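You operate a simulated robot arm through the tools that you are given. There is no shell and no other tool. Be economical: measure what you need, move in short steps, check, and stop when the job is done.

You run a simulated two-armed robot. Do the job below in one go: nothing can be reset, and whatever is moved stays where it is left.

JOB
Save the result, then press EXIT, then switch off computer and spectrometer, turn the air off and cover the crystal.
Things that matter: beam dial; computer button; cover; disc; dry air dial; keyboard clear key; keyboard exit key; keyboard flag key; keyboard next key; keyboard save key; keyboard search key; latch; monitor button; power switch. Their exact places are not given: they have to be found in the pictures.

Only the result counts: the job must be done as asked and must still hold three seconds after the hand-in. Knocking over, shifting, dropping, spilling or breaking anything else fails it. A push-on lid holds only when it is set on centred and level and pressed home; a screw cap is set on level and turned clockwise until tight.

ROBOT AND FRAMES
Two 7-joint arms with fingered hands on one trunk, on a base that drives. Base frame: it is fixed to the floor where the robot stands at the start and does not move with it; the origin is under the middle of the robot, x ahead of it, y to its left, z up; the surface under the hand at the start is at about z = 0.76. Readings come in m, rad, newtons and seconds.
The left shoulder is at the start at [0.125, 0.139, 0.939], the right one opposite. With the tool pointing down near the work surface each hand reaches from about 0.1 to 0.88 m from the robot's upright axis, wherever it stands, measured 20 degrees to its own side. Places, roughly: beam dial [0.5, 1.7, 1]; computer button [0.4, -0.1, 0.4]; disc (4x4x2 cm) [0.8, 0.9, 0.8]; dry air dial [0.4, 1, 1]; keyboard clear key [0.7, -0.1, 0.8]; keyboard exit key [0.6, -0.1, 0.8]; keyboard flag key [0.6, -0.1, 0.8]; keyboard next key [0.6, -0.1, 0.8]; keyboard save key [0.7, -0.1, 0.8]; keyboard search key [0.6, -0.1, 0.8]; latch [0.3, 1.4, 0.9]; monitor button [0.9, -0.2, 0.9]; power switch [0.3, 1.2, 0.8]; ref button [0.3, 1.2, 1]; round seat in the black plate [0.4, 1.4, 1]; scan button [0.3, 1.1, 1]. Payload 3.6 kg a hand.
Tool frame (each hand has its own): the origin (TCP) lies between the finger pads and is the grasp point; the fingertips stand 0.026 m ahead of it; z points along the fingers, y is the line along which they close. The gripper opens to 0.088 m. The gripper's body begins 0.03 m behind the TCP. The gripper is a hand of 3 fingers: y runs from the thumb to the fingers, the wrist lies at [-0.017, -0.098, -0.164] in the tool frame.
Orientation is that of the tool frame in the base frame, as a unit quaternion [x, y, z, w]. With the fingers straight down and the wrist toward the robot, the tool's x, y and z point along [0, 1, 0], [1, 0, 0] and [0, 0, -1] of the base frame.

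CONTROLS
- The arms move only by the tool nudge_tool. It takes "left_increments", "right_increments" or both (then of equal length, played together; a hand with none holds still); each is one flat list of numbers, 6 for each row, row after row: the turn, a rotation vector about the base's x, y, z in rad, then the shift along the base's x, y, z in m. In form: [ax, ay, az, tx, ty, tz, ax, ay, az, tx, ty, tz, ...]. A call has 1 to 8 rows; each row is the pose to reach, as a shift and turn from the pose commanded when the call began. A row lasts 0.2 s, in which the tool goes at most 0.05 m and 0.15 rad; a call with a longer step from one row to the next is refused whole. A pose out of reach is approached as far as the arm can. The call stops where the force on the tool passes 80 N (or 10 N more than at its start, if that is more) or the arm is blocked; 0.2 s more then pass. In this call time passes only in rows, and 0.2 s behind the last. It gives the time, the measured TCP pose, the force on the tool (base axes), the opening and the grip force at its end, in the units of the frame above (readings bear some noise), with the torque about the TCP (base axes, N m) and any sound that the robot's microphone picked up.
- Cameras (640 x 400 px; columns grow to the right, rows downward): "scene" is now at [0.2452, -0.0265, 0.8444]; the picture's right is [0.26, -0.97, 0.02], its down [-0.25, -0.08, -0.96] and it looks along [0.93, 0.25, -0.26] (base axes); focal length 214 px, centre (320, 200). "left" rides on the left gripper at [-0.056, -0.08, -0.102] in its tool frame; the picture's right is [-0.73, -0.32, 0.60], its down [0.62, -0.66, 0.41] and it looks along [0.27, 0.68, 0.69] (tool axes); focal length 247 px, centre (320, 200). "right" rides on the right gripper at [0.056, -0.08, -0.102] in its tool frame; the picture's right is [-0.73, 0.32, -0.60], its down [-0.62, -0.66, 0.41] and it looks along [-0.27, 0.68, 0.69] (tool axes); focal length 247 px, centre (320, 200).
- capture(camera): a new picture of that camera. It takes no simulated time.
- raise_lower(by): slides the trunk up (or, below 0, down) by that many m; the arms and the scene camera ride with it, the base frame stays. It gives what a move gives, with no picture.
- drive_base(legs): drives the robot by 1 to 6 legs, each [ahead, left, turn to the left] in m, m and rad, along the robot's own axes; the way and the turn of a leg run together, so that a leg with both is an arc; at most 1.5 m and 3.142 rad a leg. The arms and the cameras ride along, it lands a little off, and it stops where it bumps. It gives what a move gives.
- set_fingers(fingers, thumb_bend, thumb_turn, hand): sets how far each is bent, from 0 (flat) to 1 (curled in); at 0.3 the hand is open as for a grip, at 0.7 the pads meet at the TCP. One left out holds its place. A second passes; each finger stops where it meets its share of the squeeze, and holds until it gets a number again. It is the only way to open and close the hand. It gives what a move gives, with no picture; readings hold the bend of each and the force on the fingers (four entries, about 0 where the hand has none), thumb and palm. thumb_turn goes from beside the hand (0) to across from the fingers (1), as for a grip.
- pan_tilt(pan, tilt): turns the head with the scene camera to pan (to the left, within 1.047 rad either way) and tilt (down, from -0.506 to 1.204), counted from straight ahead of the robot. It gives what a move gives.
- point_at(camera, pixels): for up to 12 pixels [column, row] of the newest picture of that camera ("zoom" is the newest enlarged one), the place [x, y, z] in the base frame of the surface seen there, good to about 0.003 m. It takes no simulated time.
- inspect(camera, box): a new picture of the part [left, top, right, bottom] of that camera's present view, enlarged. It takes no simulated time.
- sign_off(): hands the job in; it is judged then, once.

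Keep the steps short. Do not move on a guess: measure, check each grasp and each placing, and mend mistakes. In all there are 80 turns and 58 pictures (those below and enlarged ones count). Leave the grippers open and the arms clear of the work at the hand-in unless told otherwise, and finish with a single line.

The tools are called after "Call:" by a JSON object that holds its "name" and its "arguments". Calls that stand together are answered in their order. nudge_tool: Moves the arms, as the interface text tells. Its arguments: {"type":"object","properties":{"left_increments":{"type":"array"},"right_increments":{"type":"array"}},"required":[]} The other tools are called the same way: raise_lower (by) slides the trunk up or down; set_fingers (fingers, thumb_bend, thumb_turn, hand) moves the fingers one by one; drive_base (legs) drives the base; pan_tilt (pan, tilt) turns the head that bears the scene camera; capture (camera) takes a picture; point_at (camera, pixels) gives the place of the surface under pixels of a picture; inspect (camera, box) takes an enlarged picture of a part of a camera's view; sign_off () hands the job in.

At the start:

```text
t: 0.0
left_tool_pos: [0.4644, 0.1735, 1.1344]
left_orientation: [0.734, 0.679, 0.01, 0.009]
left_contact_force: [0.3, 0.2, 0.5]
left_torque: [-0.01, -0.04, -0.01]
left_width: 0.0883
left_gripper_force: 0.1
left_shape: jaw
left_bend: [0.3, 0.3, 0.98]
left_finger forces: [0.1, 0.0, 0.1, 0.0, 0.0, 0.1]
right_tool_pos: [0.4881, -0.2743, 1.1179]
right_orientation: [0.736, 0.677, 0.008, 0.009]
right_contact_force: [-0.2, 0.6, -0.2]
right_torque: [-0.03, 0.0, 0.0]
right_width: 0.0878
right_gripper_force: 0.1
right_shape: jaw
right_bend: [0.3, 0.3, 0.98]
right_finger forces: [0.0, 0.0, 0.0, 0.1, 0.0, 0.0]
trunk travel left (down, up): [-0.075, 0.682]
robot x, y, heading: [-0.0059, -0.04, -0.084]
head pan, tilt: [0.344, 0.318]
```

scene: 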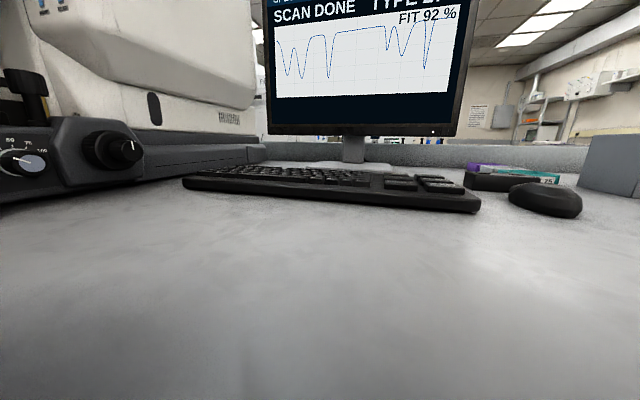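
right: 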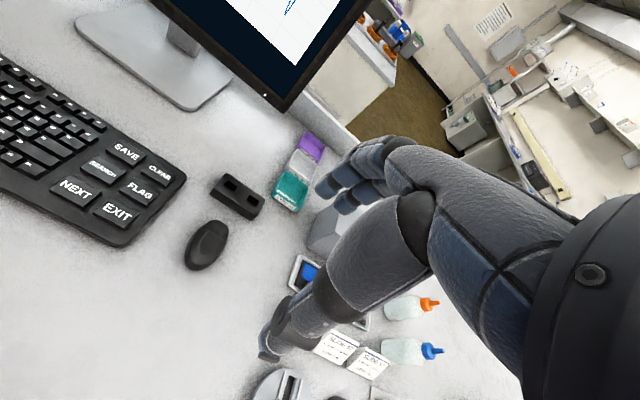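
left: 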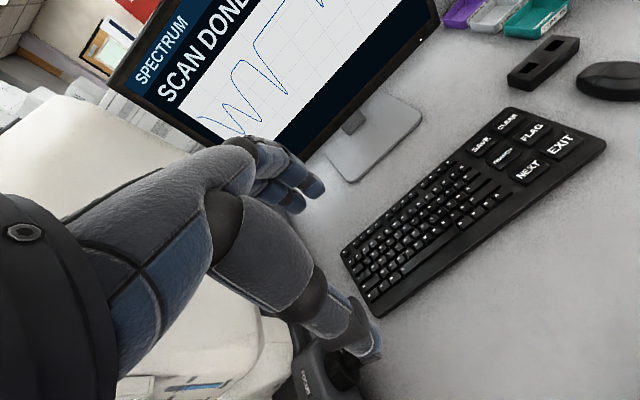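

I see the labelled keys in the right picture: SAVE (126,151) and EXIT (117,212). I will measure these keys first.

Call:
{"name": "point_at", "arguments": {"camera": "right", "pixels": [[126, 151], [160, 171], [103, 169], [139, 190], [76, 190], [117, 212], [205, 245], [120, 245], [240, 195]]}}

Call:
{"name": "point_at", "arguments": {"camera": "left", "pixels": [[480, 145], [560, 145], [527, 171], [507, 121], [500, 157], [532, 133], [375, 315]]}}

Call:
{"name": "pan_tilt", "arguments": {"pan": 1.0, "tilt": 0.2}}

Call:
{"name": "capture", "arguments": {"camera": "scene"}}

```text
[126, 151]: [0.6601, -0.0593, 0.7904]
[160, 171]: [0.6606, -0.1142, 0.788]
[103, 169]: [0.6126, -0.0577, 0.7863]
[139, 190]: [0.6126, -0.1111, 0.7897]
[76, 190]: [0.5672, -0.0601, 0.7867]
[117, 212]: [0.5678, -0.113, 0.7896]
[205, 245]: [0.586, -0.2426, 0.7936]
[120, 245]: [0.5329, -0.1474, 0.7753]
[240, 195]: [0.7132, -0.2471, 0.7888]
```

```text
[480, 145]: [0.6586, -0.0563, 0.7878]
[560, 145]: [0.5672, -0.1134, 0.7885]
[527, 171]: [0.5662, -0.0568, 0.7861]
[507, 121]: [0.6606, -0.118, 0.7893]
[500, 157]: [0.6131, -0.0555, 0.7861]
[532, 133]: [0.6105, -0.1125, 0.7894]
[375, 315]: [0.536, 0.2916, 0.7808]
```

```text
t: 1.0
left_tool_pos: [0.4924, 0.1726, 1.1157]
left_orientation: [0.735, 0.678, 0.001, -0.004]
left_contact_force: [0.2, 0.6, 0.7]
left_torque: [-0.02, 0.0, 0.0]
left_width: 0.0882
left_gripper_force: 0.0
left_shape: jaw
left_bend: [0.3, 0.3, 0.97]
left_finger forces: [0.0, 0.0, 0.0, 0.0, 0.0, 0.0]
right_tool_pos: [0.5149, -0.2768, 1.097]
right_orientation: [0.735, 0.678, -0.003, 0.001]
right_contact_force: [0.6, -0.7, 0.0]
right_torque: [-0.02, 0.01, 0.0]
right_width: 0.0879
right_gripper_force: 0.0
right_shape: jaw
right_bend: [0.3, 0.3, 0.98]
right_finger forces: [0.1, 0.0, 0.0, 0.0, 0.0, 0.1]
trunk travel left (down, up): [-0.075, 0.682]
robot x, y, heading: [-0.0093, -0.0342, -0.081]
head pan, tilt: [1.0, 0.201]
```

```text
54 pictures are left
```

scene: 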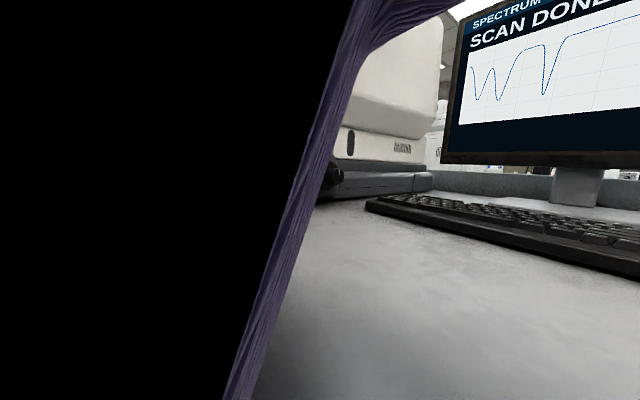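

Keys are located: SAVE ≈ (0.660,-0.058,0.788), EXIT ≈ (0.568,-0.113,0.789). Now I'll try a pointing shape on the right hand (fingers curled, thumb out), then look at it.

Call:
{"name": "set_fingers", "arguments": {"hand": "right", "fingers": 1, "thumb_bend": 0.2, "thumb_turn": 1}}

Call:
{"name": "pan_tilt", "arguments": {"pan": -0.3, "tilt": -0.35}}

Call:
{"name": "capture", "arguments": {"camera": "scene"}}

Call:
{"name": "capture", "arguments": {"camera": "right"}}

```text
t: 2.2
left_tool_pos: [0.5131, 0.1699, 1.1014]
left_orientation: [0.735, 0.678, -0.007, -0.012]
left_contact_force: [-0.4, 0.1, 0.5]
left_torque: [0.0, -0.05, 0.0]
left_width: 0.0879
left_gripper_force: 0.2
left_shape: jaw
left_bend: [0.3, 0.3, 0.97]
left_finger forces: [0.0, 0.0, 0.0, 0.0, 0.1, 0.1]
right_tool_pos: [0.5366, -0.2779, 1.0811]
right_orientation: [0.735, 0.677, -0.012, -0.008]
right_contact_force: [0.0, -0.3, -0.3]
right_torque: [-0.01, -0.01, -0.01]
right_width: 0.0387
right_gripper_force: 0.1
right_shape: fingers
right_bend: [1.0, 0.2, 0.97]
right_finger forces: [0.0, 0.0, 0.0, 0.0, 0.1, 0.0]
trunk travel left (down, up): [-0.075, 0.682]
robot x, y, heading: [-0.0166, -0.0345, -0.08]
head pan, tilt: [1.0, 0.201]
stopped (right hand): the arm was blocked; the commanded pose is now the measured one
```

```text
t: 3.7
left_tool_pos: [0.5118, 0.1703, 1.1018]
left_orientation: [0.734, 0.679, -0.006, -0.012]
left_contact_force: [-0.1, -0.7, 0.4]
left_torque: [0.0, 0.04, -0.01]
left_width: 0.0878
left_gripper_force: 0.1
left_shape: jaw
left_bend: [0.3, 0.3, 0.97]
left_finger forces: [0.1, 0.0, 0.1, 0.0, 0.0, 0.0]
right_tool_pos: [0.5343, -0.2776, 1.0829]
right_orientation: [0.735, 0.678, -0.011, -0.007]
right_contact_force: [-0.2, 0.3, 0.0]
right_torque: [-0.04, 0.02, -0.02]
right_width: 0.0388
right_gripper_force: 0.0
right_shape: fingers
right_bend: [1.0, 0.2, 0.97]
right_finger forces: [0.0, 0.1, 0.1, 0.0, 0.0, 0.0]
trunk travel left (down, up): [-0.075, 0.682]
robot x, y, heading: [-0.0109, -0.0329, -0.085]
head pan, tilt: [-0.3, -0.351]
```

```text
53 pictures are left
```

scene: 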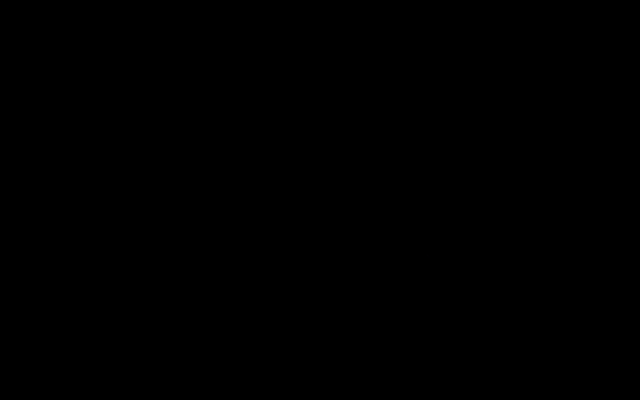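

```text
52 pictures are left
```

right: 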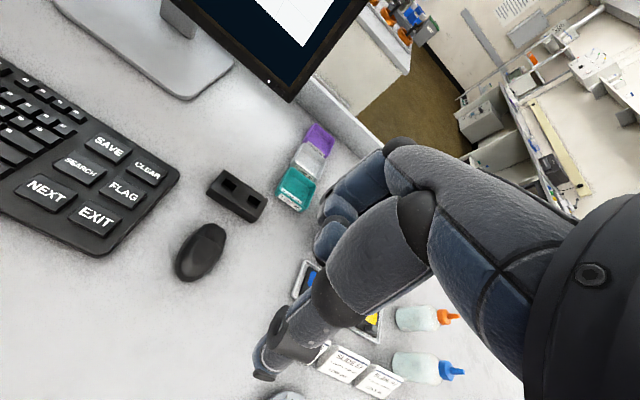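

The fingers curl away; the thumb points down with its tip near (265,375). I'll measure its tip position.

Call:
{"name": "point_at", "arguments": {"camera": "right", "pixels": [[265, 376], [258, 360], [258, 372], [273, 365], [335, 250], [325, 225], [98, 216], [109, 147]]}}

Call:
{"name": "inspect", "arguments": {"camera": "right", "box": [220, 180, 380, 400]}}

```text
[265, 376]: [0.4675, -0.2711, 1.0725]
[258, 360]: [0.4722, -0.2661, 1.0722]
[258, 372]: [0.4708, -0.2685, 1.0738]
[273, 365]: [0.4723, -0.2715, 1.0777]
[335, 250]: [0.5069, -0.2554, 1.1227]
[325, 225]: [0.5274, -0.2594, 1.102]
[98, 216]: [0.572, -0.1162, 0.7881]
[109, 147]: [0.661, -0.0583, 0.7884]
```

```text
1.82 times, centred on (300, 290) of right
```

zoom: 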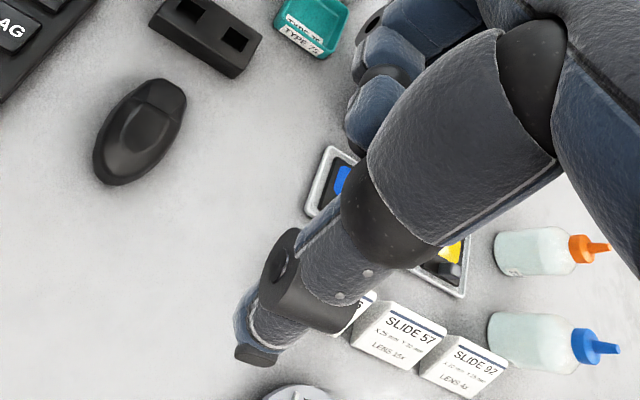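

Thumb tip offset from TCP is about (-0.065, +0.004, -0.018); the curled fingers stay about 3 cm higher. I check the monitor's clearance before moving in.

Call:
{"name": "point_at", "arguments": {"camera": "right", "pixels": [[268, 80], [300, 95], [250, 60], [215, 20], [185, 60], [225, 70], [85, 5], [240, 90]]}}

Call:
{"name": "nudge_tool", "arguments": {"right_increments": [0, 0, 0, 0.0, 0.03, -0.03, 0, 0, 0, 0.01, 0.06, -0.06, 0, 0, 0, 0.02, 0.09, -0.09, 0, 0, 0, 0.03, 0.12, -0.115, 0, 0, 0, 0.05, 0.15, -0.14]}}

Call:
{"name": "capture", "arguments": {"camera": "right"}}

```text
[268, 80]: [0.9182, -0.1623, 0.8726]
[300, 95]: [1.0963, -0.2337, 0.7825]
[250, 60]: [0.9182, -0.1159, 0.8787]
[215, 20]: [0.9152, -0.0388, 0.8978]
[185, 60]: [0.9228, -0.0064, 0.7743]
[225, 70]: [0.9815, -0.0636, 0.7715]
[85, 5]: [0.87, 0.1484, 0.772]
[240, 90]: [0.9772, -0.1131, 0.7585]
```

```text
t: 5.1
left_tool_pos: [0.5296, 0.1703, 1.0875]
left_orientation: [0.734, 0.679, -0.014, -0.02]
left_contact_force: [-0.2, 0.5, -0.8]
left_torque: [-0.03, 0.04, -0.02]
left_width: 0.0877
left_gripper_force: 0.1
left_shape: jaw
left_bend: [0.3, 0.3, 0.97]
left_finger forces: [0.0, 0.0, 0.0, 0.1, 0.0, 0.0]
right_tool_pos: [0.6012, -0.1321, 0.9269]
right_orientation: [0.737, 0.676, -0.016, -0.015]
right_contact_force: [-0.1, 0.0, 0.1]
right_torque: [0.0, 0.01, -0.03]
right_width: 0.0391
right_gripper_force: 0.1
right_shape: fingers
right_bend: [1.0, 0.2, 0.97]
right_finger forces: [0.0, 0.0, 0.0, 0.0, 0.0, 0.0]
trunk travel left (down, up): [-0.075, 0.682]
robot x, y, heading: [-0.0194, -0.0348, -0.082]
head pan, tilt: [-0.3, -0.351]
stopped in row 5 (right hand): the arm was blocked; the commanded pose is now the measured one
```

```text
50 pictures are left
```

right: 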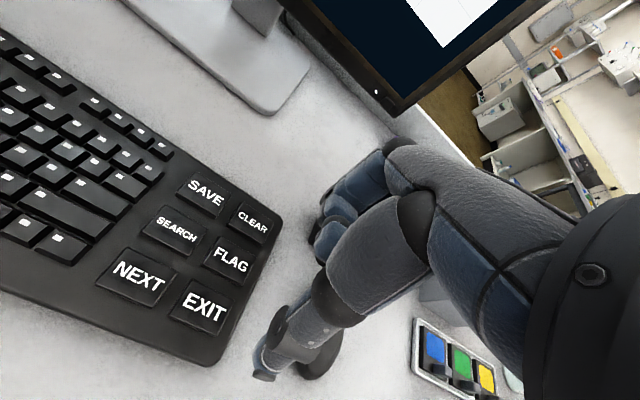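

It stopped slightly early at (0.601,-0.132,0.927), touching nothing. I go on towards above SAVE, TCP about (0.725,-0.061,0.87).

Call:
{"name": "nudge_tool", "arguments": {"right_increments": [0, 0, 0, 0.031, 0.018, 0, 0, 0, 0, 0.062, 0.036, -0.01, 0, 0, 0, 0.093, 0.054, -0.025, 0, 0, 0, 0.124, 0.071, -0.05]}}

Call:
{"name": "capture", "arguments": {"camera": "right"}}

```text
t: 6.3
left_tool_pos: [0.5398, 0.1688, 1.0797]
left_orientation: [0.734, 0.679, -0.017, -0.024]
left_contact_force: [0.1, 0.1, -0.9]
left_torque: [-0.02, -0.04, -0.03]
left_width: 0.0882
left_gripper_force: 0.0
left_shape: jaw
left_bend: [0.3, 0.3, 0.97]
left_finger forces: [0.1, 0.0, 0.0, 0.0, 0.0, 0.0]
right_tool_pos: [0.7249, -0.0635, 0.8691]
right_orientation: [0.735, 0.677, -0.02, -0.018]
right_contact_force: [0.4, -0.2, 0.8]
right_torque: [-0.06, -0.03, 0.01]
right_width: 0.039
right_gripper_force: 0.1
right_shape: fingers
right_bend: [1.0, 0.2, 0.97]
right_finger forces: [0.0, 0.0, 0.1, 0.1, 0.0, 0.1]
trunk travel left (down, up): [-0.075, 0.682]
robot x, y, heading: [-0.0241, -0.0349, -0.082]
head pan, tilt: [-0.3, -0.351]
stopped in row 4 (right hand): the arm was blocked; the commanded pose is now the measured one
```

```text
49 pictures are left
```

right: 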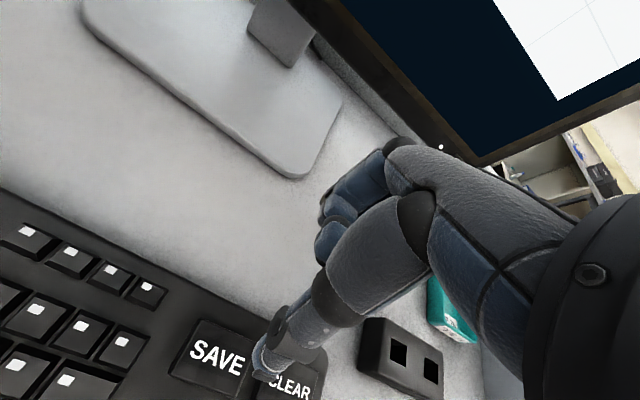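

The thumb now hangs between SAVE and CLEAR in the view; I measure the tip and the key.

Call:
{"name": "point_at", "arguments": {"camera": "right", "pixels": [[264, 377], [258, 362], [256, 372], [272, 365], [218, 357], [290, 390], [190, 340], [243, 350]]}}

Call:
{"name": "inspect", "arguments": {"camera": "right", "box": [160, 300, 320, 400]}}

```text
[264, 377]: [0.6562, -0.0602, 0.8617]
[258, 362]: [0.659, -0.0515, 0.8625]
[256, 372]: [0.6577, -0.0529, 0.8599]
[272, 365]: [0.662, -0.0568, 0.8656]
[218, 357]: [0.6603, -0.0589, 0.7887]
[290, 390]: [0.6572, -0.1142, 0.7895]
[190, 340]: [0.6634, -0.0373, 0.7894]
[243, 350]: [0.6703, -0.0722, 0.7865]
```

```text
4.00 times, centred on (240, 350) of right
```

zoom: 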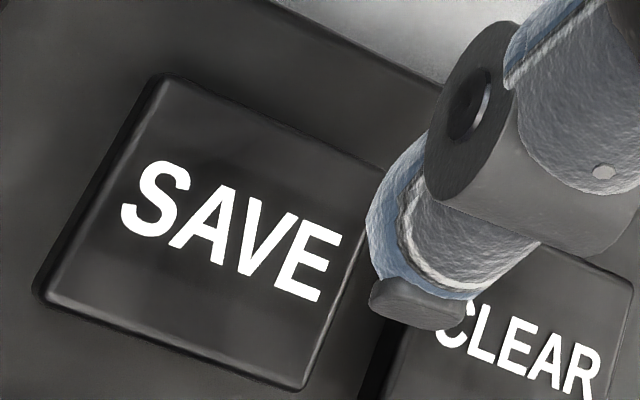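

The tip is over SAVE at about (0.656,-0.06,0.855). I lower 0.058 to just above the key.

Call:
{"name": "nudge_tool", "arguments": {"right_increments": [0, 0, 0, 0.002, 0.001, -0.03, 0, 0, 0, 0.003, 0.001, -0.058]}}

Call:
{"name": "inspect", "arguments": {"camera": "right", "box": [160, 280, 340, 400]}}

```text
t: 7.1
left_tool_pos: [0.5455, 0.1675, 1.0732]
left_orientation: [0.734, 0.679, -0.021, -0.028]
left_contact_force: [-0.2, -0.5, 0.3]
left_torque: [0.01, -0.01, -0.01]
left_width: 0.088
left_gripper_force: 0.0
left_shape: jaw
left_bend: [0.3, 0.3, 0.97]
left_finger forces: [0.0, 0.0, 0.0, 0.0, 0.1, 0.1]
right_tool_pos: [0.7304, -0.0638, 0.8025]
right_orientation: [0.736, 0.677, -0.022, -0.022]
right_contact_force: [1.9, -0.1, 2.5]
right_torque: [0.03, 0.05, 0.0]
right_width: 0.039
right_gripper_force: 0.8
right_shape: fingers
right_bend: [1.0, 0.21, 0.97]
right_finger forces: [0.0, 0.1, 0.0, 0.0, 1.8, 0.0]
trunk travel left (down, up): [-0.075, 0.682]
robot x, y, heading: [-0.0287, -0.0364, -0.077]
head pan, tilt: [-0.3, -0.351]
heard: click
stopped in row 2 (right hand): the arm was blocked; the commanded pose is now the measured one
```

```text
3.33 times, centred on (250, 340) of right
```

zoom: 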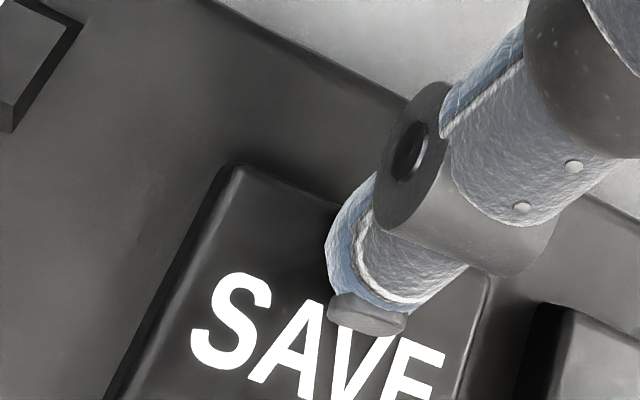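

A click on SAVE at contact. I lift straight up 6 cm and check the screen.

Call:
{"name": "nudge_tool", "arguments": {"right_increments": [0, 0, 0, 0, 0, 0.03, 0, 0, 0, 0, 0, 0.065]}}

Call:
{"name": "capture", "arguments": {"camera": "left"}}

```text
t: 7.9
left_tool_pos: [0.5467, 0.1661, 1.0711]
left_orientation: [0.734, 0.678, -0.023, -0.03]
left_contact_force: [-0.2, -1.0, 0.2]
left_torque: [0.0, -0.06, 0.0]
left_width: 0.0879
left_gripper_force: 0.1
left_shape: jaw
left_bend: [0.3, 0.3, 0.97]
left_finger forces: [0.0, 0.1, 0.1, 0.0, 0.0, 0.1]
right_tool_pos: [0.7278, -0.0652, 0.862]
right_orientation: [0.735, 0.677, -0.023, -0.023]
right_contact_force: [0.1, 0.4, -0.8]
right_torque: [0.0, -0.01, 0.0]
right_width: 0.0387
right_gripper_force: 0.0
right_shape: fingers
right_bend: [1.0, 0.2, 0.97]
right_finger forces: [0.0, 0.1, 0.1, 0.0, 0.1, 0.0]
trunk travel left (down, up): [-0.075, 0.682]
robot x, y, heading: [-0.0284, -0.0337, -0.082]
head pan, tilt: [-0.3, -0.351]
stopped in row 2 (right hand): the arm was blocked; the commanded pose is now the measured one
```

```text
46 pictures are left
```

left: 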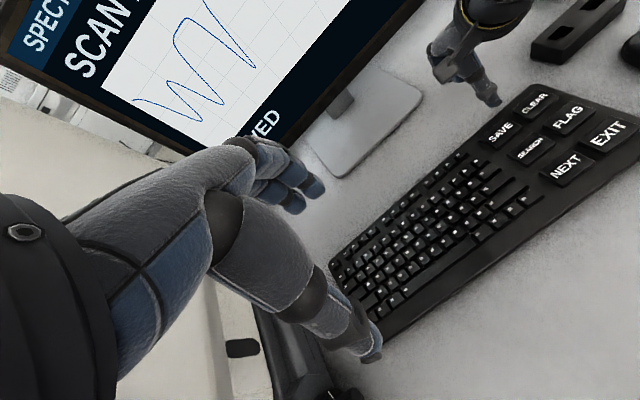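

"…VED" shows on the screen: saved. Next I shift by (-0.091,-0.052) to hang over EXIT.

Call:
{"name": "nudge_tool", "arguments": {"right_increments": [0, 0, 0, -0.03, -0.017, 0, 0, 0, 0, -0.06, -0.034, 0, 0, 0, 0, -0.091, -0.051, 0]}}

Call:
{"name": "inspect", "arguments": {"camera": "right", "box": [160, 280, 340, 400]}}

Call:
{"name": "point_at", "arguments": {"camera": "zoom", "pixels": [[370, 320], [360, 290], [200, 350], [420, 260]]}}

```text
t: 8.9
left_tool_pos: [0.5451, 0.1671, 1.0703]
left_orientation: [0.733, 0.679, -0.023, -0.029]
left_contact_force: [-1.4, 0.1, -0.2]
left_torque: [0.05, -0.01, 0.0]
left_width: 0.0879
left_gripper_force: 0.1
left_shape: jaw
left_bend: [0.3, 0.3, 0.97]
left_finger forces: [0.0, 0.2, 0.0, 0.0, 0.0, 0.0]
right_tool_pos: [0.6362, -0.1167, 0.8595]
right_orientation: [0.736, 0.676, -0.026, -0.024]
right_contact_force: [-0.5, -0.1, 0.0]
right_torque: [-0.02, -0.01, -0.01]
right_width: 0.0388
right_gripper_force: 0.1
right_shape: fingers
right_bend: [1.0, 0.2, 0.97]
right_finger forces: [0.1, 0.0, 0.0, 0.1, 0.0, 0.0]
trunk travel left (down, up): [-0.075, 0.682]
robot x, y, heading: [-0.033, -0.032, -0.077]
head pan, tilt: [-0.3, -0.351]
stopped in row 3 (right hand): the arm was blocked; the commanded pose is now the measured one
```

```text
3.33 times, centred on (250, 340) of right
```

zoom: 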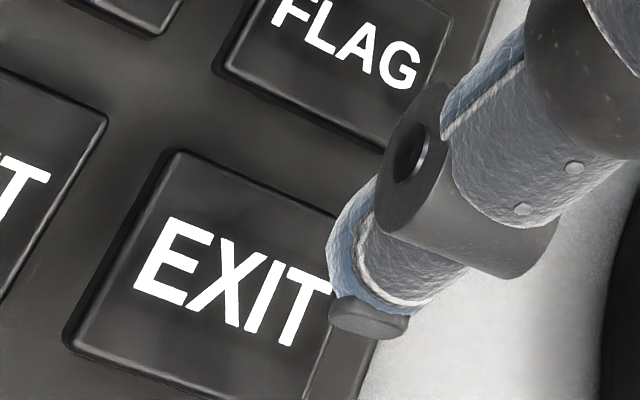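

```text
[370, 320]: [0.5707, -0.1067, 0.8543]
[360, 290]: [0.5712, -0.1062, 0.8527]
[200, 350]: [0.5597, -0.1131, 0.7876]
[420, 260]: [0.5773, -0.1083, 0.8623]
```

The tip is over EXIT at about (0.570,-0.11,0.85); I lower as with SAVE.

Call:
{"name": "nudge_tool", "arguments": {"right_increments": [0, 0, 0, 0, -0.002, -0.03, 0, 0, 0, 0, -0.003, -0.056]}}

Call:
{"name": "inspect", "arguments": {"camera": "right", "box": [160, 280, 340, 400]}}

```text
t: 9.7
left_tool_pos: [0.5462, 0.1664, 1.0685]
left_orientation: [0.735, 0.677, -0.025, -0.029]
left_contact_force: [0.4, 0.1, 0.1]
left_torque: [-0.01, 0.03, 0.0]
left_width: 0.0878
left_gripper_force: 0.1
left_shape: jaw
left_bend: [0.3, 0.3, 0.97]
left_finger forces: [0.0, 0.0, 0.0, 0.0, 0.0, 0.1]
right_tool_pos: [0.6476, -0.1239, 0.8535]
right_orientation: [0.738, 0.674, 0.005, 0.009]
right_contact_force: [0.8, -1.0, -0.4]
right_torque: [0.02, -0.03, 0.01]
right_width: 0.039
right_gripper_force: 0.0
right_shape: fingers
right_bend: [1.0, 0.2, 0.97]
right_finger forces: [0.1, 0.0, 0.1, 0.1, 0.0, 0.0]
trunk travel left (down, up): [-0.075, 0.682]
robot x, y, heading: [-0.037, -0.0393, -0.085]
head pan, tilt: [-0.3, -0.351]
stopped in row 2 (right hand): the arm was blocked; the commanded pose is now the measured one
```

```text
3.33 times, centred on (250, 340) of right
```

zoom: 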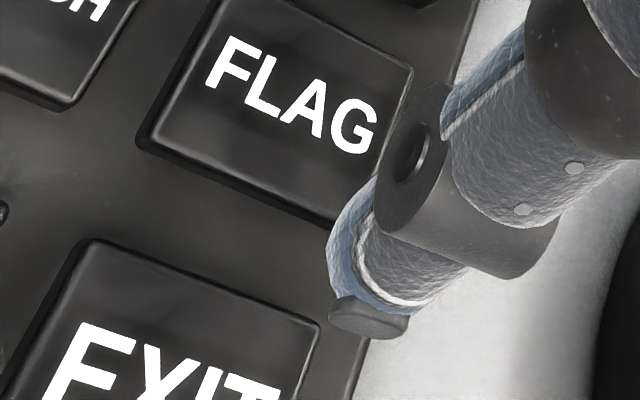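

The hand hardly descended and drifted instead: the arm is blocked elsewhere, and the base has crept back to x=-0.037. I look around the body with the head camera.

Call:
{"name": "pan_tilt", "arguments": {"pan": 0.0, "tilt": 0.6}}

Call:
{"name": "capture", "arguments": {"camera": "scene"}}

```text
t: 10.9
left_tool_pos: [0.5449, 0.1658, 1.0705]
left_orientation: [0.735, 0.678, -0.024, -0.027]
left_contact_force: [0.0, 0.4, 0.8]
left_torque: [-0.04, -0.02, 0.02]
left_width: 0.088
left_gripper_force: 0.0
left_shape: jaw
left_bend: [0.3, 0.3, 0.97]
left_finger forces: [0.0, 0.0, 0.0, 0.0, 0.0, 0.1]
right_tool_pos: [0.6471, -0.1242, 0.8525]
right_orientation: [0.738, 0.675, 0.006, 0.011]
right_contact_force: [-0.3, -0.6, -0.5]
right_torque: [0.0, 0.01, 0.0]
right_width: 0.0388
right_gripper_force: 0.0
right_shape: fingers
right_bend: [1.0, 0.2, 0.97]
right_finger forces: [0.0, 0.0, 0.0, 0.1, 0.0, 0.0]
trunk travel left (down, up): [-0.075, 0.682]
robot x, y, heading: [-0.0329, -0.0417, -0.082]
head pan, tilt: [0.0, 0.6]
```

```text
43 pictures are left
```

scene: 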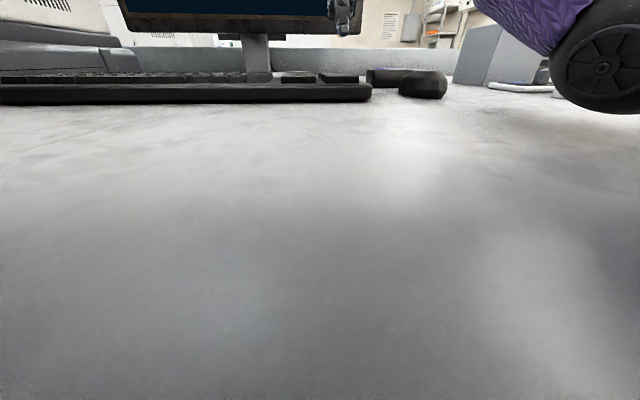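

The right elbow (disc at (600,60)) sits at tabletop level: the trunk is too low. I raise the trunk 0.25 m.

Call:
{"name": "raise_lower", "arguments": {"by": 0.25}}

Call:
{"name": "capture", "arguments": {"camera": "scene"}}

```text
t: 13.5
left_tool_pos: [0.5693, 0.1624, 1.306]
left_orientation: [0.733, 0.678, -0.03, -0.038]
left_contact_force: [0.2, -0.5, -0.1]
left_torque: [-0.01, -0.01, -0.01]
left_width: 0.0876
left_gripper_force: 0.0
left_shape: jaw
left_bend: [0.3, 0.3, 0.97]
left_finger forces: [0.0, 0.0, 0.0, 0.1, 0.1, 0.1]
right_tool_pos: [0.666, -0.1267, 1.0808]
right_orientation: [0.738, 0.675, -0.005, -0.003]
right_contact_force: [0.6, 0.5, -0.2]
right_torque: [0.01, 0.0, 0.01]
right_width: 0.0388
right_gripper_force: 0.1
right_shape: fingers
right_bend: [1.0, 0.2, 0.97]
right_finger forces: [0.1, 0.0, 0.0, 0.0, 0.0, 0.0]
trunk travel left (down, up): [-0.325, 0.432]
robot x, y, heading: [-0.0314, -0.0389, -0.084]
head pan, tilt: [0.0, 0.6]
```

```text
42 pictures are left
```

scene: 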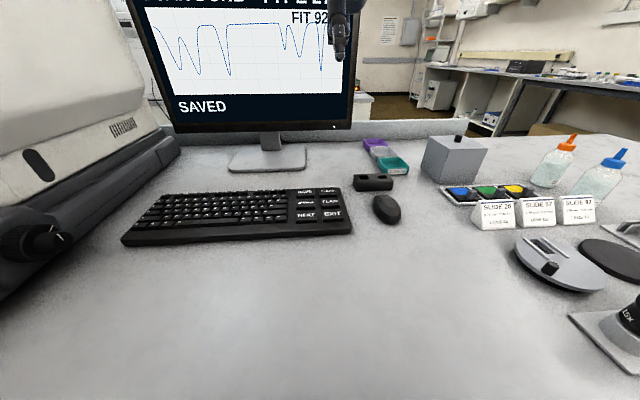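

Screen: SAVED. Now back down over EXIT, TCP target (0.634,-0.117,0.865).

Call:
{"name": "nudge_tool", "arguments": {"right_increments": [0, 0, 0, -0.007, 0.002, -0.04, 0, 0, 0, -0.014, 0.004, -0.08, 0, 0, 0, -0.02, 0.006, -0.12, 0, 0, 0, -0.026, 0.008, -0.16, 0, 0, 0, -0.03, 0.01, -0.19, 0, 0, 0, -0.032, 0.01, -0.215]}}

Call:
{"name": "inspect", "arguments": {"camera": "right", "box": [160, 280, 340, 400]}}

Call:
{"name": "point_at", "arguments": {"camera": "zoom", "pixels": [[370, 320], [360, 290], [200, 350], [420, 260]]}}

```text
t: 14.9
left_tool_pos: [0.568, 0.1621, 1.3066]
left_orientation: [0.734, 0.677, -0.03, -0.037]
left_contact_force: [0.3, -1.3, 0.2]
left_torque: [0.03, 0.0, 0.01]
left_width: 0.0879
left_gripper_force: 0.0
left_shape: jaw
left_bend: [0.3, 0.3, 0.97]
left_finger forces: [0.0, 0.0, 0.0, 0.0, 0.0, 0.1]
right_tool_pos: [0.6336, -0.1174, 0.8649]
right_orientation: [0.738, 0.674, -0.005, -0.003]
right_contact_force: [0.5, 0.4, 0.1]
right_torque: [0.01, -0.03, -0.01]
right_width: 0.0388
right_gripper_force: 0.1
right_shape: fingers
right_bend: [1.0, 0.2, 0.97]
right_finger forces: [0.0, 0.1, 0.0, 0.0, 0.1, 0.1]
trunk travel left (down, up): [-0.325, 0.432]
robot x, y, heading: [-0.0295, -0.0384, -0.084]
head pan, tilt: [0.0, 0.6]
```

```text
3.33 times, centred on (250, 340) of right
```

zoom: 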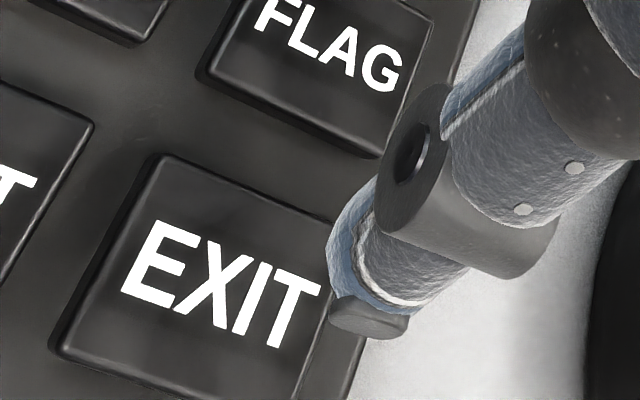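

```text
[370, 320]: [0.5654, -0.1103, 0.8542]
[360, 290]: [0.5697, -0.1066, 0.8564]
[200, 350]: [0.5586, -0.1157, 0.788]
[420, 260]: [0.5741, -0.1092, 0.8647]
```

Motion is now free and exact. The tip is over EXIT; I press down to TCP z≈0.803.

Call:
{"name": "nudge_tool", "arguments": {"right_increments": [0, 0, 0, 0.001, -0.002, -0.03, 0, 0, 0, 0.001, -0.003, -0.055, 0, 0, 0, 0.001, -0.003, -0.063]}}

Call:
{"name": "nudge_tool", "arguments": {"right_increments": [0, 0, 0, 0, 0, 0.04, 0, 0, 0, 0, 0, 0.08, 0, 0, 0, -0.03, -0.02, 0.11, 0, 0, 0, -0.06, -0.04, 0.14]}}

Call:
{"name": "capture", "arguments": {"camera": "scene"}}

```text
t: 15.7
left_tool_pos: [0.5689, 0.1632, 1.3076]
left_orientation: [0.734, 0.677, -0.03, -0.037]
left_contact_force: [0.6, 0.2, 0.4]
left_torque: [0.04, 0.01, 0.0]
left_width: 0.0882
left_gripper_force: 0.0
left_shape: jaw
left_bend: [0.3, 0.3, 0.97]
left_finger forces: [0.0, 0.0, 0.0, 0.0, 0.0, 0.1]
right_tool_pos: [0.6339, -0.1201, 0.8033]
right_orientation: [0.738, 0.675, -0.004, -0.002]
right_contact_force: [1.1, 0.2, 3.4]
right_torque: [0.02, 0.2, -0.01]
right_width: 0.0396
right_gripper_force: 2.3
right_shape: fingers
right_bend: [1.0, 0.19, 0.97]
right_finger forces: [0.0, 0.1, 0.1, 0.1, 3.4, 0.0]
trunk travel left (down, up): [-0.325, 0.432]
robot x, y, heading: [-0.0298, -0.0373, -0.085]
head pan, tilt: [0.0, 0.6]
heard: click
```

```text
t: 16.7
left_tool_pos: [0.5691, 0.1628, 1.3075]
left_orientation: [0.735, 0.677, -0.029, -0.037]
left_contact_force: [1.2, 0.7, -0.7]
left_torque: [0.0, -0.02, -0.03]
left_width: 0.0879
left_gripper_force: 0.1
left_shape: jaw
left_bend: [0.3, 0.3, 0.97]
left_finger forces: [0.0, 0.1, 0.1, 0.0, 0.0, 0.0]
right_tool_pos: [0.5739, -0.1609, 0.9424]
right_orientation: [0.738, 0.674, -0.006, -0.004]
right_contact_force: [-1.0, 0.2, 0.6]
right_torque: [-0.01, 0.0, -0.03]
right_width: 0.0393
right_gripper_force: 0.0
right_shape: fingers
right_bend: [1.0, 0.2, 0.97]
right_finger forces: [0.1, 0.0, 0.1, 0.0, 0.0, 0.0]
trunk travel left (down, up): [-0.325, 0.432]
robot x, y, heading: [-0.0326, -0.0383, -0.078]
head pan, tilt: [0.0, 0.6]
```

```text
40 pictures are left
```

scene: 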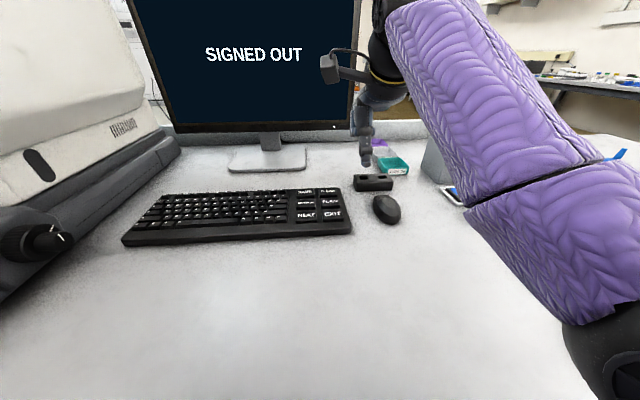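

SIGNED OUT is shown. Next the computer button under the bench: I back away 0.7 m to see it.

Call:
{"name": "drive_base", "arguments": {"legs": [[-0.7, 0, 0]]}}

Call:
{"name": "pan_tilt", "arguments": {"pan": 0.1, "tilt": 0.5}}

Call:
{"name": "capture", "arguments": {"camera": "scene"}}

```text
t: 20.6
left_tool_pos: [-0.132, 0.2203, 1.3071]
left_orientation: [0.736, 0.676, -0.03, -0.037]
left_contact_force: [-0.3, 0.0, 0.0]
left_torque: [0.0, -0.02, -0.02]
left_width: 0.0879
left_gripper_force: 0.0
left_shape: jaw
left_bend: [0.3, 0.3, 0.97]
left_finger forces: [0.1, 0.0, 0.0, 0.0, 0.1, 0.1]
right_tool_pos: [-0.1283, -0.1037, 0.9422]
right_orientation: [0.74, 0.672, -0.004, -0.003]
right_contact_force: [-0.2, 0.9, 0.5]
right_torque: [0.01, -0.03, -0.01]
right_width: 0.0391
right_gripper_force: 0.1
right_shape: fingers
right_bend: [1.0, 0.2, 0.97]
right_finger forces: [0.1, 0.0, 0.0, 0.1, 0.1, 0.0]
trunk travel left (down, up): [-0.325, 0.432]
robot x, y, heading: [-0.7323, 0.0206, -0.088]
head pan, tilt: [0.0, 0.6]
```

```text
t: 21.2
left_tool_pos: [-0.1308, 0.2211, 1.3081]
left_orientation: [0.736, 0.676, -0.029, -0.037]
left_contact_force: [-0.3, -0.7, 0.1]
left_torque: [0.05, -0.01, 0.02]
left_width: 0.088
left_gripper_force: 0.1
left_shape: jaw
left_bend: [0.3, 0.3, 0.97]
left_finger forces: [0.0, 0.0, 0.1, 0.0, 0.0, 0.0]
right_tool_pos: [-0.1283, -0.1044, 0.942]
right_orientation: [0.74, 0.673, -0.005, -0.003]
right_contact_force: [-0.2, -0.2, -0.4]
right_torque: [-0.04, -0.01, 0.01]
right_width: 0.0393
right_gripper_force: 0.1
right_shape: fingers
right_bend: [1.0, 0.2, 0.97]
right_finger forces: [0.0, 0.0, 0.0, 0.0, 0.1, 0.0]
trunk travel left (down, up): [-0.325, 0.432]
robot x, y, heading: [-0.7305, 0.0207, -0.095]
head pan, tilt: [0.099, 0.499]
```

```text
39 pictures are left
```

scene: 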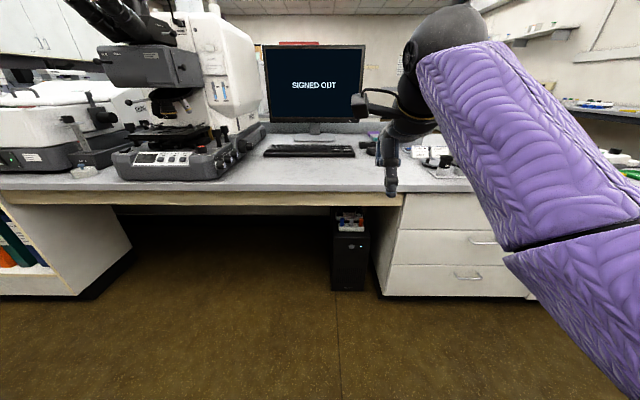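

The computer tower is visible under the bench at about (350,245). I zoom in on it and on the left side with the spectrometer.

Call:
{"name": "inspect", "arguments": {"camera": "scene", "box": [310, 190, 400, 300]}}

Call:
{"name": "point_at", "arguments": {"camera": "scene", "pixels": [[361, 246], [350, 240], [335, 240], [367, 240], [350, 285], [300, 197], [100, 195], [390, 198], [385, 280], [250, 300]]}}

```text
3.64 times, centred on (355, 245) of scene
```

zoom: 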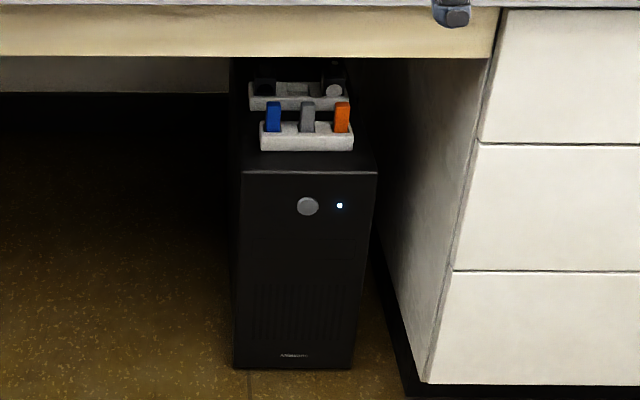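

```text
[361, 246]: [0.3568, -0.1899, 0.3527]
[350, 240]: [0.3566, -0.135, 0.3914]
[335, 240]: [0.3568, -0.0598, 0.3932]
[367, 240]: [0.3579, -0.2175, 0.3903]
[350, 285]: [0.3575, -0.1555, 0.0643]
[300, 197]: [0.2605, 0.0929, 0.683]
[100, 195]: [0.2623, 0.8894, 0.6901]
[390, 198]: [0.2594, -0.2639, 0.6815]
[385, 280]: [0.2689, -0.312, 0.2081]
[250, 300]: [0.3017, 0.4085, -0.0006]
```

The button is at zoom (308,206). I measure it precisely, and lower the trunk 0.3 m while in free space.

Call:
{"name": "point_at", "arguments": {"camera": "zoom", "pixels": [[308, 206], [300, 206], [315, 206], [340, 205], [307, 165], [306, 110], [250, 57]]}}

Call:
{"name": "raise_lower", "arguments": {"by": -0.3}}

Call:
{"name": "nudge_tool", "arguments": {"right_increments": [0, -0.14, 0, -0.01, 0, 0, 0, -0.28, 0, -0.02, 0, -0.02, 0, -0.42, 0, -0.02, 0, -0.04, 0, -0.56, 0, -0.02, 0, -0.06, 0, -0.7, 0, -0.02, 0, -0.08, 0, -0.84, 0, -0.02, 0, -0.1, 0, -0.98, 0, -0.02, 0, -0.12, 0, -1.12, 0, -0.02, 0, -0.14]}}

```text
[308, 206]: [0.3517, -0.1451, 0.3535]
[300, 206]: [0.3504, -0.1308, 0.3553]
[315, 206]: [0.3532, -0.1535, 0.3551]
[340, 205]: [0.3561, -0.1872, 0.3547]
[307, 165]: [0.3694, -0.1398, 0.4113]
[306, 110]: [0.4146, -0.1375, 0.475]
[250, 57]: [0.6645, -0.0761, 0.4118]
```

```text
t: 24.2
left_tool_pos: [-0.1309, 0.2203, 1.0077]
left_orientation: [0.736, 0.675, -0.029, -0.037]
left_contact_force: [-0.9, 0.3, 0.1]
left_torque: [-0.05, -0.02, 0.02]
left_width: 0.0882
left_gripper_force: 0.2
left_shape: jaw
left_bend: [0.3, 0.3, 0.97]
left_finger forces: [0.0, 0.1, 0.0, 0.0, 0.0, 0.0]
right_tool_pos: [-0.1288, -0.1042, 0.6428]
right_orientation: [0.74, 0.673, -0.004, -0.003]
right_contact_force: [0.8, 0.0, 0.2]
right_torque: [-0.04, 0.03, 0.01]
right_width: 0.0393
right_gripper_force: 0.0
right_shape: fingers
right_bend: [1.0, 0.2, 0.97]
right_finger forces: [0.0, 0.0, 0.0, 0.1, 0.0, 0.0]
trunk travel left (down, up): [-0.025, 0.732]
robot x, y, heading: [-0.7304, 0.0222, -0.086]
head pan, tilt: [0.099, 0.499]
```

```text
t: 25.6
left_tool_pos: [-0.1309, 0.2206, 1.008]
left_orientation: [0.736, 0.676, -0.03, -0.037]
left_contact_force: [-0.2, 0.3, -0.9]
left_torque: [0.0, -0.02, 0.03]
left_width: 0.0879
left_gripper_force: 0.0
left_shape: jaw
left_bend: [0.3, 0.3, 0.97]
left_finger forces: [0.0, 0.0, 0.1, 0.0, 0.0, 0.0]
right_tool_pos: [-0.1038, -0.1361, 0.6036]
right_orientation: [0.644, 0.623, 0.286, 0.34]
right_contact_force: [-0.2, 0.1, 0.0]
right_torque: [0.03, 0.03, 0.0]
right_width: 0.0392
right_gripper_force: 0.1
right_shape: fingers
right_bend: [1.0, 0.2, 0.97]
right_finger forces: [0.0, 0.0, 0.1, 0.1, 0.0, 0.0]
trunk travel left (down, up): [-0.025, 0.732]
robot x, y, heading: [-0.7316, 0.0225, -0.086]
head pan, tilt: [0.099, 0.499]
stopped in row 6 (right hand): the arm was blocked; the commanded pose is now the measured one
```

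Blocked at a pitch of about 0.92 rad, touching nothing — likely a joint limit at this height. I lower the hand and move it a bit forward before turning more.

Call:
{"name": "nudge_tool", "arguments": {"right_increments": [0, 0, 0, 0.01, 0, -0.04, 0, 0, 0, 0.02, 0, -0.08, 0, 0, 0, 0.03, 0, -0.12, 0, 0, 0, 0.04, 0, -0.16, 0, -0.1, 0, 0.04, 0, -0.16, 0, -0.2, 0, 0.04, 0, -0.16, 0, -0.3, 0, 0.04, 0, -0.16]}}

Call:
{"name": "capture", "arguments": {"camera": "right"}}

```text
t: 26.2
left_tool_pos: [-0.1302, 0.2202, 1.0069]
left_orientation: [0.736, 0.676, -0.029, -0.037]
left_contact_force: [-0.5, 0.0, 1.0]
left_torque: [0.02, 0.0, 0.0]
left_width: 0.0877
left_gripper_force: 0.0
left_shape: jaw
left_bend: [0.3, 0.3, 0.97]
left_finger forces: [0.0, 0.1, 0.0, 0.0, 0.0, 0.0]
right_tool_pos: [-0.095, -0.1874, 0.5109]
right_orientation: [0.604, 0.659, 0.226, 0.388]
right_contact_force: [-0.6, -0.3, -0.1]
right_torque: [-0.05, 0.02, -0.02]
right_width: 0.0393
right_gripper_force: 0.0
right_shape: fingers
right_bend: [1.0, 0.2, 0.97]
right_finger forces: [0.0, 0.0, 0.0, 0.0, 0.0, 0.0]
trunk travel left (down, up): [-0.025, 0.732]
robot x, y, heading: [-0.7343, 0.0253, -0.088]
head pan, tilt: [0.099, 0.499]
stopped in row 2 (right hand): the arm was blocked; the commanded pose is now the measured one
```

```text
37 pictures are left
```

right: 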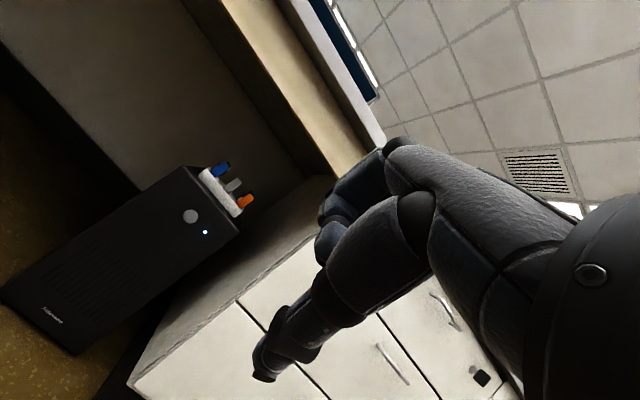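

The arm still is obstructed when folded. I'll straighten it (forward 0.12) and straighten the fingers so the fingertips lead, then look.

Call:
{"name": "nudge_tool", "arguments": {"right_increments": [0, 0, 0, 0.03, 0.01, -0.01, 0, 0, 0, 0.06, 0.02, -0.02, 0, 0, 0, 0.09, 0.03, -0.03, 0, 0, 0, 0.12, 0.04, -0.04]}}

Call:
{"name": "set_fingers", "arguments": {"hand": "right", "fingers": 0}}

Call:
{"name": "capture", "arguments": {"camera": "right"}}

Call:
{"name": "pan_tilt", "arguments": {"pan": -0.15, "tilt": 0.6}}

Call:
{"name": "capture", "arguments": {"camera": "scene"}}

```text
t: 27.2
left_tool_pos: [-0.1313, 0.2202, 1.0072]
left_orientation: [0.736, 0.676, -0.031, -0.038]
left_contact_force: [-0.2, 0.4, 0.6]
left_torque: [0.01, 0.02, 0.0]
left_width: 0.0881
left_gripper_force: 0.1
left_shape: jaw
left_bend: [0.3, 0.3, 0.97]
left_finger forces: [0.0, 0.0, 0.0, 0.1, 0.0, 0.1]
right_tool_pos: [0.0256, -0.1472, 0.4712]
right_orientation: [0.605, 0.658, 0.228, 0.385]
right_contact_force: [-0.7, -0.5, -0.4]
right_torque: [0.0, 0.01, -0.03]
right_width: 0.0394
right_gripper_force: 0.1
right_shape: fingers
right_bend: [1.0, 0.2, 0.97]
right_finger forces: [0.0, 0.0, 0.0, 0.1, 0.1, 0.0]
trunk travel left (down, up): [-0.025, 0.732]
robot x, y, heading: [-0.7309, 0.021, -0.091]
head pan, tilt: [0.099, 0.499]
```

```text
t: 28.2
left_tool_pos: [-0.1307, 0.2204, 1.0065]
left_orientation: [0.736, 0.675, -0.03, -0.038]
left_contact_force: [-0.7, -0.1, 0.4]
left_torque: [0.0, 0.0, 0.01]
left_width: 0.0879
left_gripper_force: 0.0
left_shape: jaw
left_bend: [0.3, 0.3, 0.97]
left_finger forces: [0.0, 0.0, 0.1, 0.0, 0.0, 0.0]
right_tool_pos: [0.0234, -0.148, 0.4703]
right_orientation: [0.604, 0.659, 0.228, 0.387]
right_contact_force: [-0.9, 0.1, -0.2]
right_torque: [-0.02, 0.02, 0.0]
right_width: 0.134
right_gripper_force: 0.0
right_shape: fingers
right_bend: [0.0, 0.2, 0.97]
right_finger forces: [0.1, 0.1, 0.0, 0.0, 0.0, 0.0]
trunk travel left (down, up): [-0.025, 0.732]
robot x, y, heading: [-0.7308, 0.0243, -0.086]
head pan, tilt: [0.099, 0.499]
```

```text
36 pictures are left
```

right: 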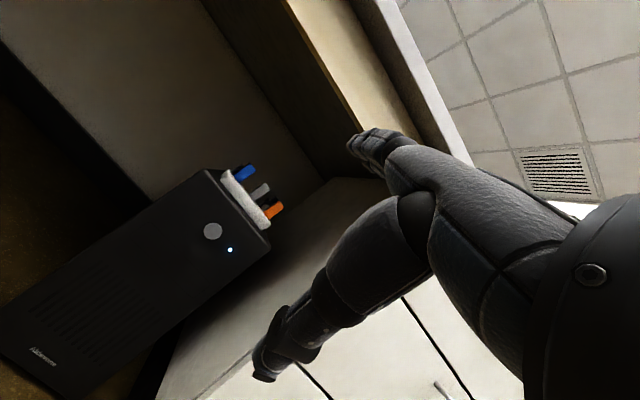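

```text
t: 28.9
left_tool_pos: [-0.1297, 0.2201, 1.0077]
left_orientation: [0.736, 0.675, -0.029, -0.038]
left_contact_force: [-0.7, 0.2, 1.4]
left_torque: [0.0, 0.02, -0.03]
left_width: 0.0878
left_gripper_force: 0.1
left_shape: jaw
left_bend: [0.3, 0.3, 0.97]
left_finger forces: [0.0, 0.0, 0.0, 0.0, 0.0, 0.1]
right_tool_pos: [0.0251, -0.1483, 0.4692]
right_orientation: [0.604, 0.659, 0.227, 0.387]
right_contact_force: [-0.7, -0.2, -0.8]
right_torque: [-0.01, 0.0, 0.02]
right_width: 0.1337
right_gripper_force: 0.1
right_shape: fingers
right_bend: [0.0, 0.2, 0.97]
right_finger forces: [0.0, 0.0, 0.0, 0.0, 0.0, 0.1]
trunk travel left (down, up): [-0.025, 0.732]
robot x, y, heading: [-0.731, 0.0259, -0.086]
head pan, tilt: [-0.15, 0.6]
```

```text
35 pictures are left
```

scene: 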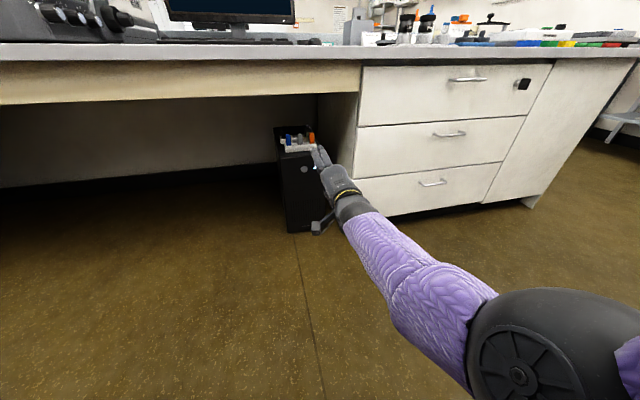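

The arm is now free and straighter. I measure the fingertips in the scene view.

Call:
{"name": "inspect", "arguments": {"camera": "scene", "box": [265, 110, 375, 240]}}

Call:
{"name": "point_at", "arguments": {"camera": "zoom", "pixels": [[300, 125], [310, 140], [320, 150], [295, 350], [330, 160], [285, 115]]}}

Call:
{"name": "point_at", "arguments": {"camera": "right", "pixels": [[353, 145], [365, 135], [263, 375], [212, 231], [256, 180], [400, 150]]}}

```text
3.08 times, centred on (320, 175) of scene
```

zoom: 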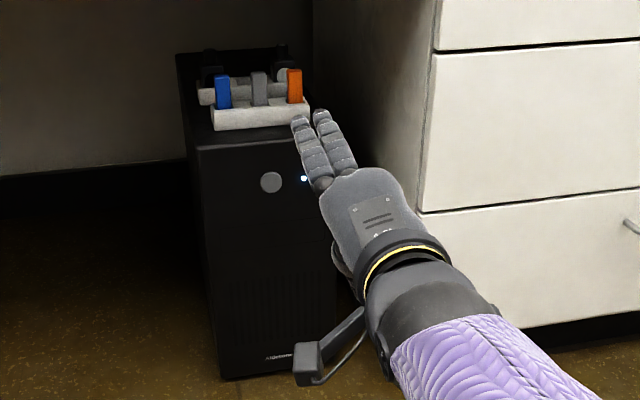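

```text
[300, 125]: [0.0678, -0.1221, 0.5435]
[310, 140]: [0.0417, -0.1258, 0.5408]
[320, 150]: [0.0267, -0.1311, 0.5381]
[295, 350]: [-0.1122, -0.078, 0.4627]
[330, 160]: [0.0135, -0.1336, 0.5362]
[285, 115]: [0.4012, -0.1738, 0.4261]
```

```text
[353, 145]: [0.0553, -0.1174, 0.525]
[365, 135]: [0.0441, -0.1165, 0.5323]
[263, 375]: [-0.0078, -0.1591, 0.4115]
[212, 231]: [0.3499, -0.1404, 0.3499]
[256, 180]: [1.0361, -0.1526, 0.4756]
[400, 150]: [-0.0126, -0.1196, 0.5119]
```

With straight fingers there are two fingertips near (0.068,-0.13,0.54) pointing forward. I tilt the hand 0.5 rad down and lower it so the tips come to button height z≈0.353.

Call:
{"name": "nudge_tool", "arguments": {"right_increments": [0, 0.08, 0, 0, -0.002, -0.025, 0, 0.16, 0, 0, -0.004, -0.05, 0, 0.24, 0, 0, -0.006, -0.075, 0, 0.32, 0, 0, -0.008, -0.1, 0, 0.4, 0, 0, -0.01, -0.125, 0, 0.5, 0, 0, -0.012, -0.153]}}

Call:
{"name": "inspect", "arguments": {"camera": "scene", "box": [265, 110, 375, 240]}}

```text
t: 30.4
left_tool_pos: [-0.1312, 0.2198, 1.0076]
left_orientation: [0.736, 0.675, -0.03, -0.038]
left_contact_force: [-1.2, -0.3, 0.4]
left_torque: [0.02, 0.0, -0.01]
left_width: 0.0882
left_gripper_force: 0.1
left_shape: jaw
left_bend: [0.3, 0.3, 0.97]
left_finger forces: [0.0, 0.0, 0.0, 0.0, 0.1, 0.0]
right_tool_pos: [0.038, -0.1787, 0.3765]
right_orientation: [0.641, 0.735, 0.069, 0.212]
right_contact_force: [0.2, -0.7, -0.5]
right_torque: [0.01, 0.0, -0.01]
right_width: 0.1336
right_gripper_force: 0.0
right_shape: fingers
right_bend: [0.0, 0.2, 0.97]
right_finger forces: [0.0, 0.0, 0.0, 0.1, 0.0, 0.0]
right hand out of reach, approached as far as the arm can: row 5, 6
trunk travel left (down, up): [-0.025, 0.732]
robot x, y, heading: [-0.7331, 0.0221, -0.09]
head pan, tilt: [-0.15, 0.6]
```

```text
3.08 times, centred on (320, 175) of scene
```

zoom: 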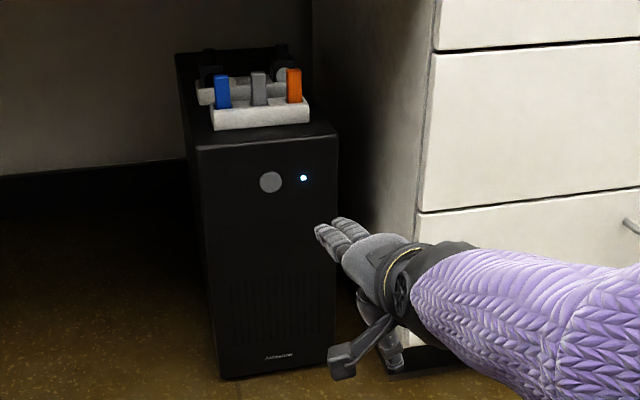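

It reached its limit at z=0.3765. I measure the tips here.

Call:
{"name": "point_at", "arguments": {"camera": "zoom", "pixels": [[322, 236], [328, 240], [340, 225], [338, 248], [270, 181], [355, 235]]}}

Call:
{"name": "nudge_tool", "arguments": {"right_increments": [0, 0, 0, -0.04, 0, 0, 0, 0, 0, -0.08, 0, -0.01, 0, 0, 0, -0.1, 0, -0.03]}}

Call:
{"name": "inspect", "arguments": {"camera": "scene", "box": [265, 110, 375, 240]}}

```text
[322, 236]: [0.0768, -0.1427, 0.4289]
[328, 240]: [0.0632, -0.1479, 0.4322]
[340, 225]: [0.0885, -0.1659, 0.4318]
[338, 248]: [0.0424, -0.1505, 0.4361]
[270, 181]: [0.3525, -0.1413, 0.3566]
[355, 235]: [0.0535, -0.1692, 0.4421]
```

```text
t: 31.1
left_tool_pos: [-0.1316, 0.2204, 1.0071]
left_orientation: [0.736, 0.675, -0.03, -0.038]
left_contact_force: [0.1, 0.2, 0.2]
left_torque: [0.02, 0.01, 0.0]
left_width: 0.0878
left_gripper_force: 0.1
left_shape: jaw
left_bend: [0.3, 0.3, 0.97]
left_finger forces: [0.1, 0.0, 0.1, 0.0, 0.0, 0.0]
right_tool_pos: [-0.0618, -0.1771, 0.3464]
right_orientation: [0.642, 0.734, 0.071, 0.212]
right_contact_force: [-1.1, -0.1, -0.9]
right_torque: [-0.03, 0.0, 0.02]
right_width: 0.1339
right_gripper_force: 0.1
right_shape: fingers
right_bend: [0.0, 0.2, 0.97]
right_finger forces: [0.1, 0.1, 0.1, 0.0, 0.1, 0.0]
trunk travel left (down, up): [-0.025, 0.732]
robot x, y, heading: [-0.7313, 0.0216, -0.088]
head pan, tilt: [-0.15, 0.6]
```

```text
3.08 times, centred on (320, 175) of scene
```

zoom: 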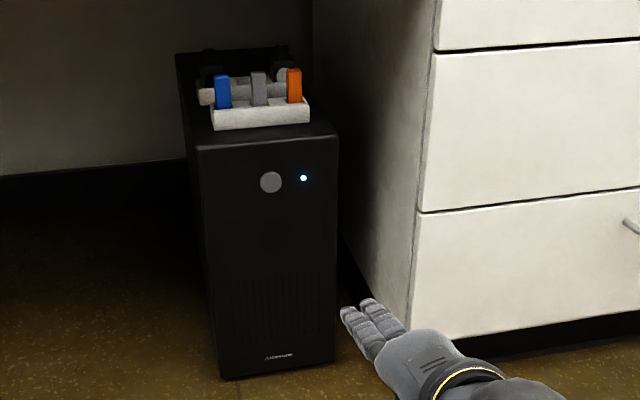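

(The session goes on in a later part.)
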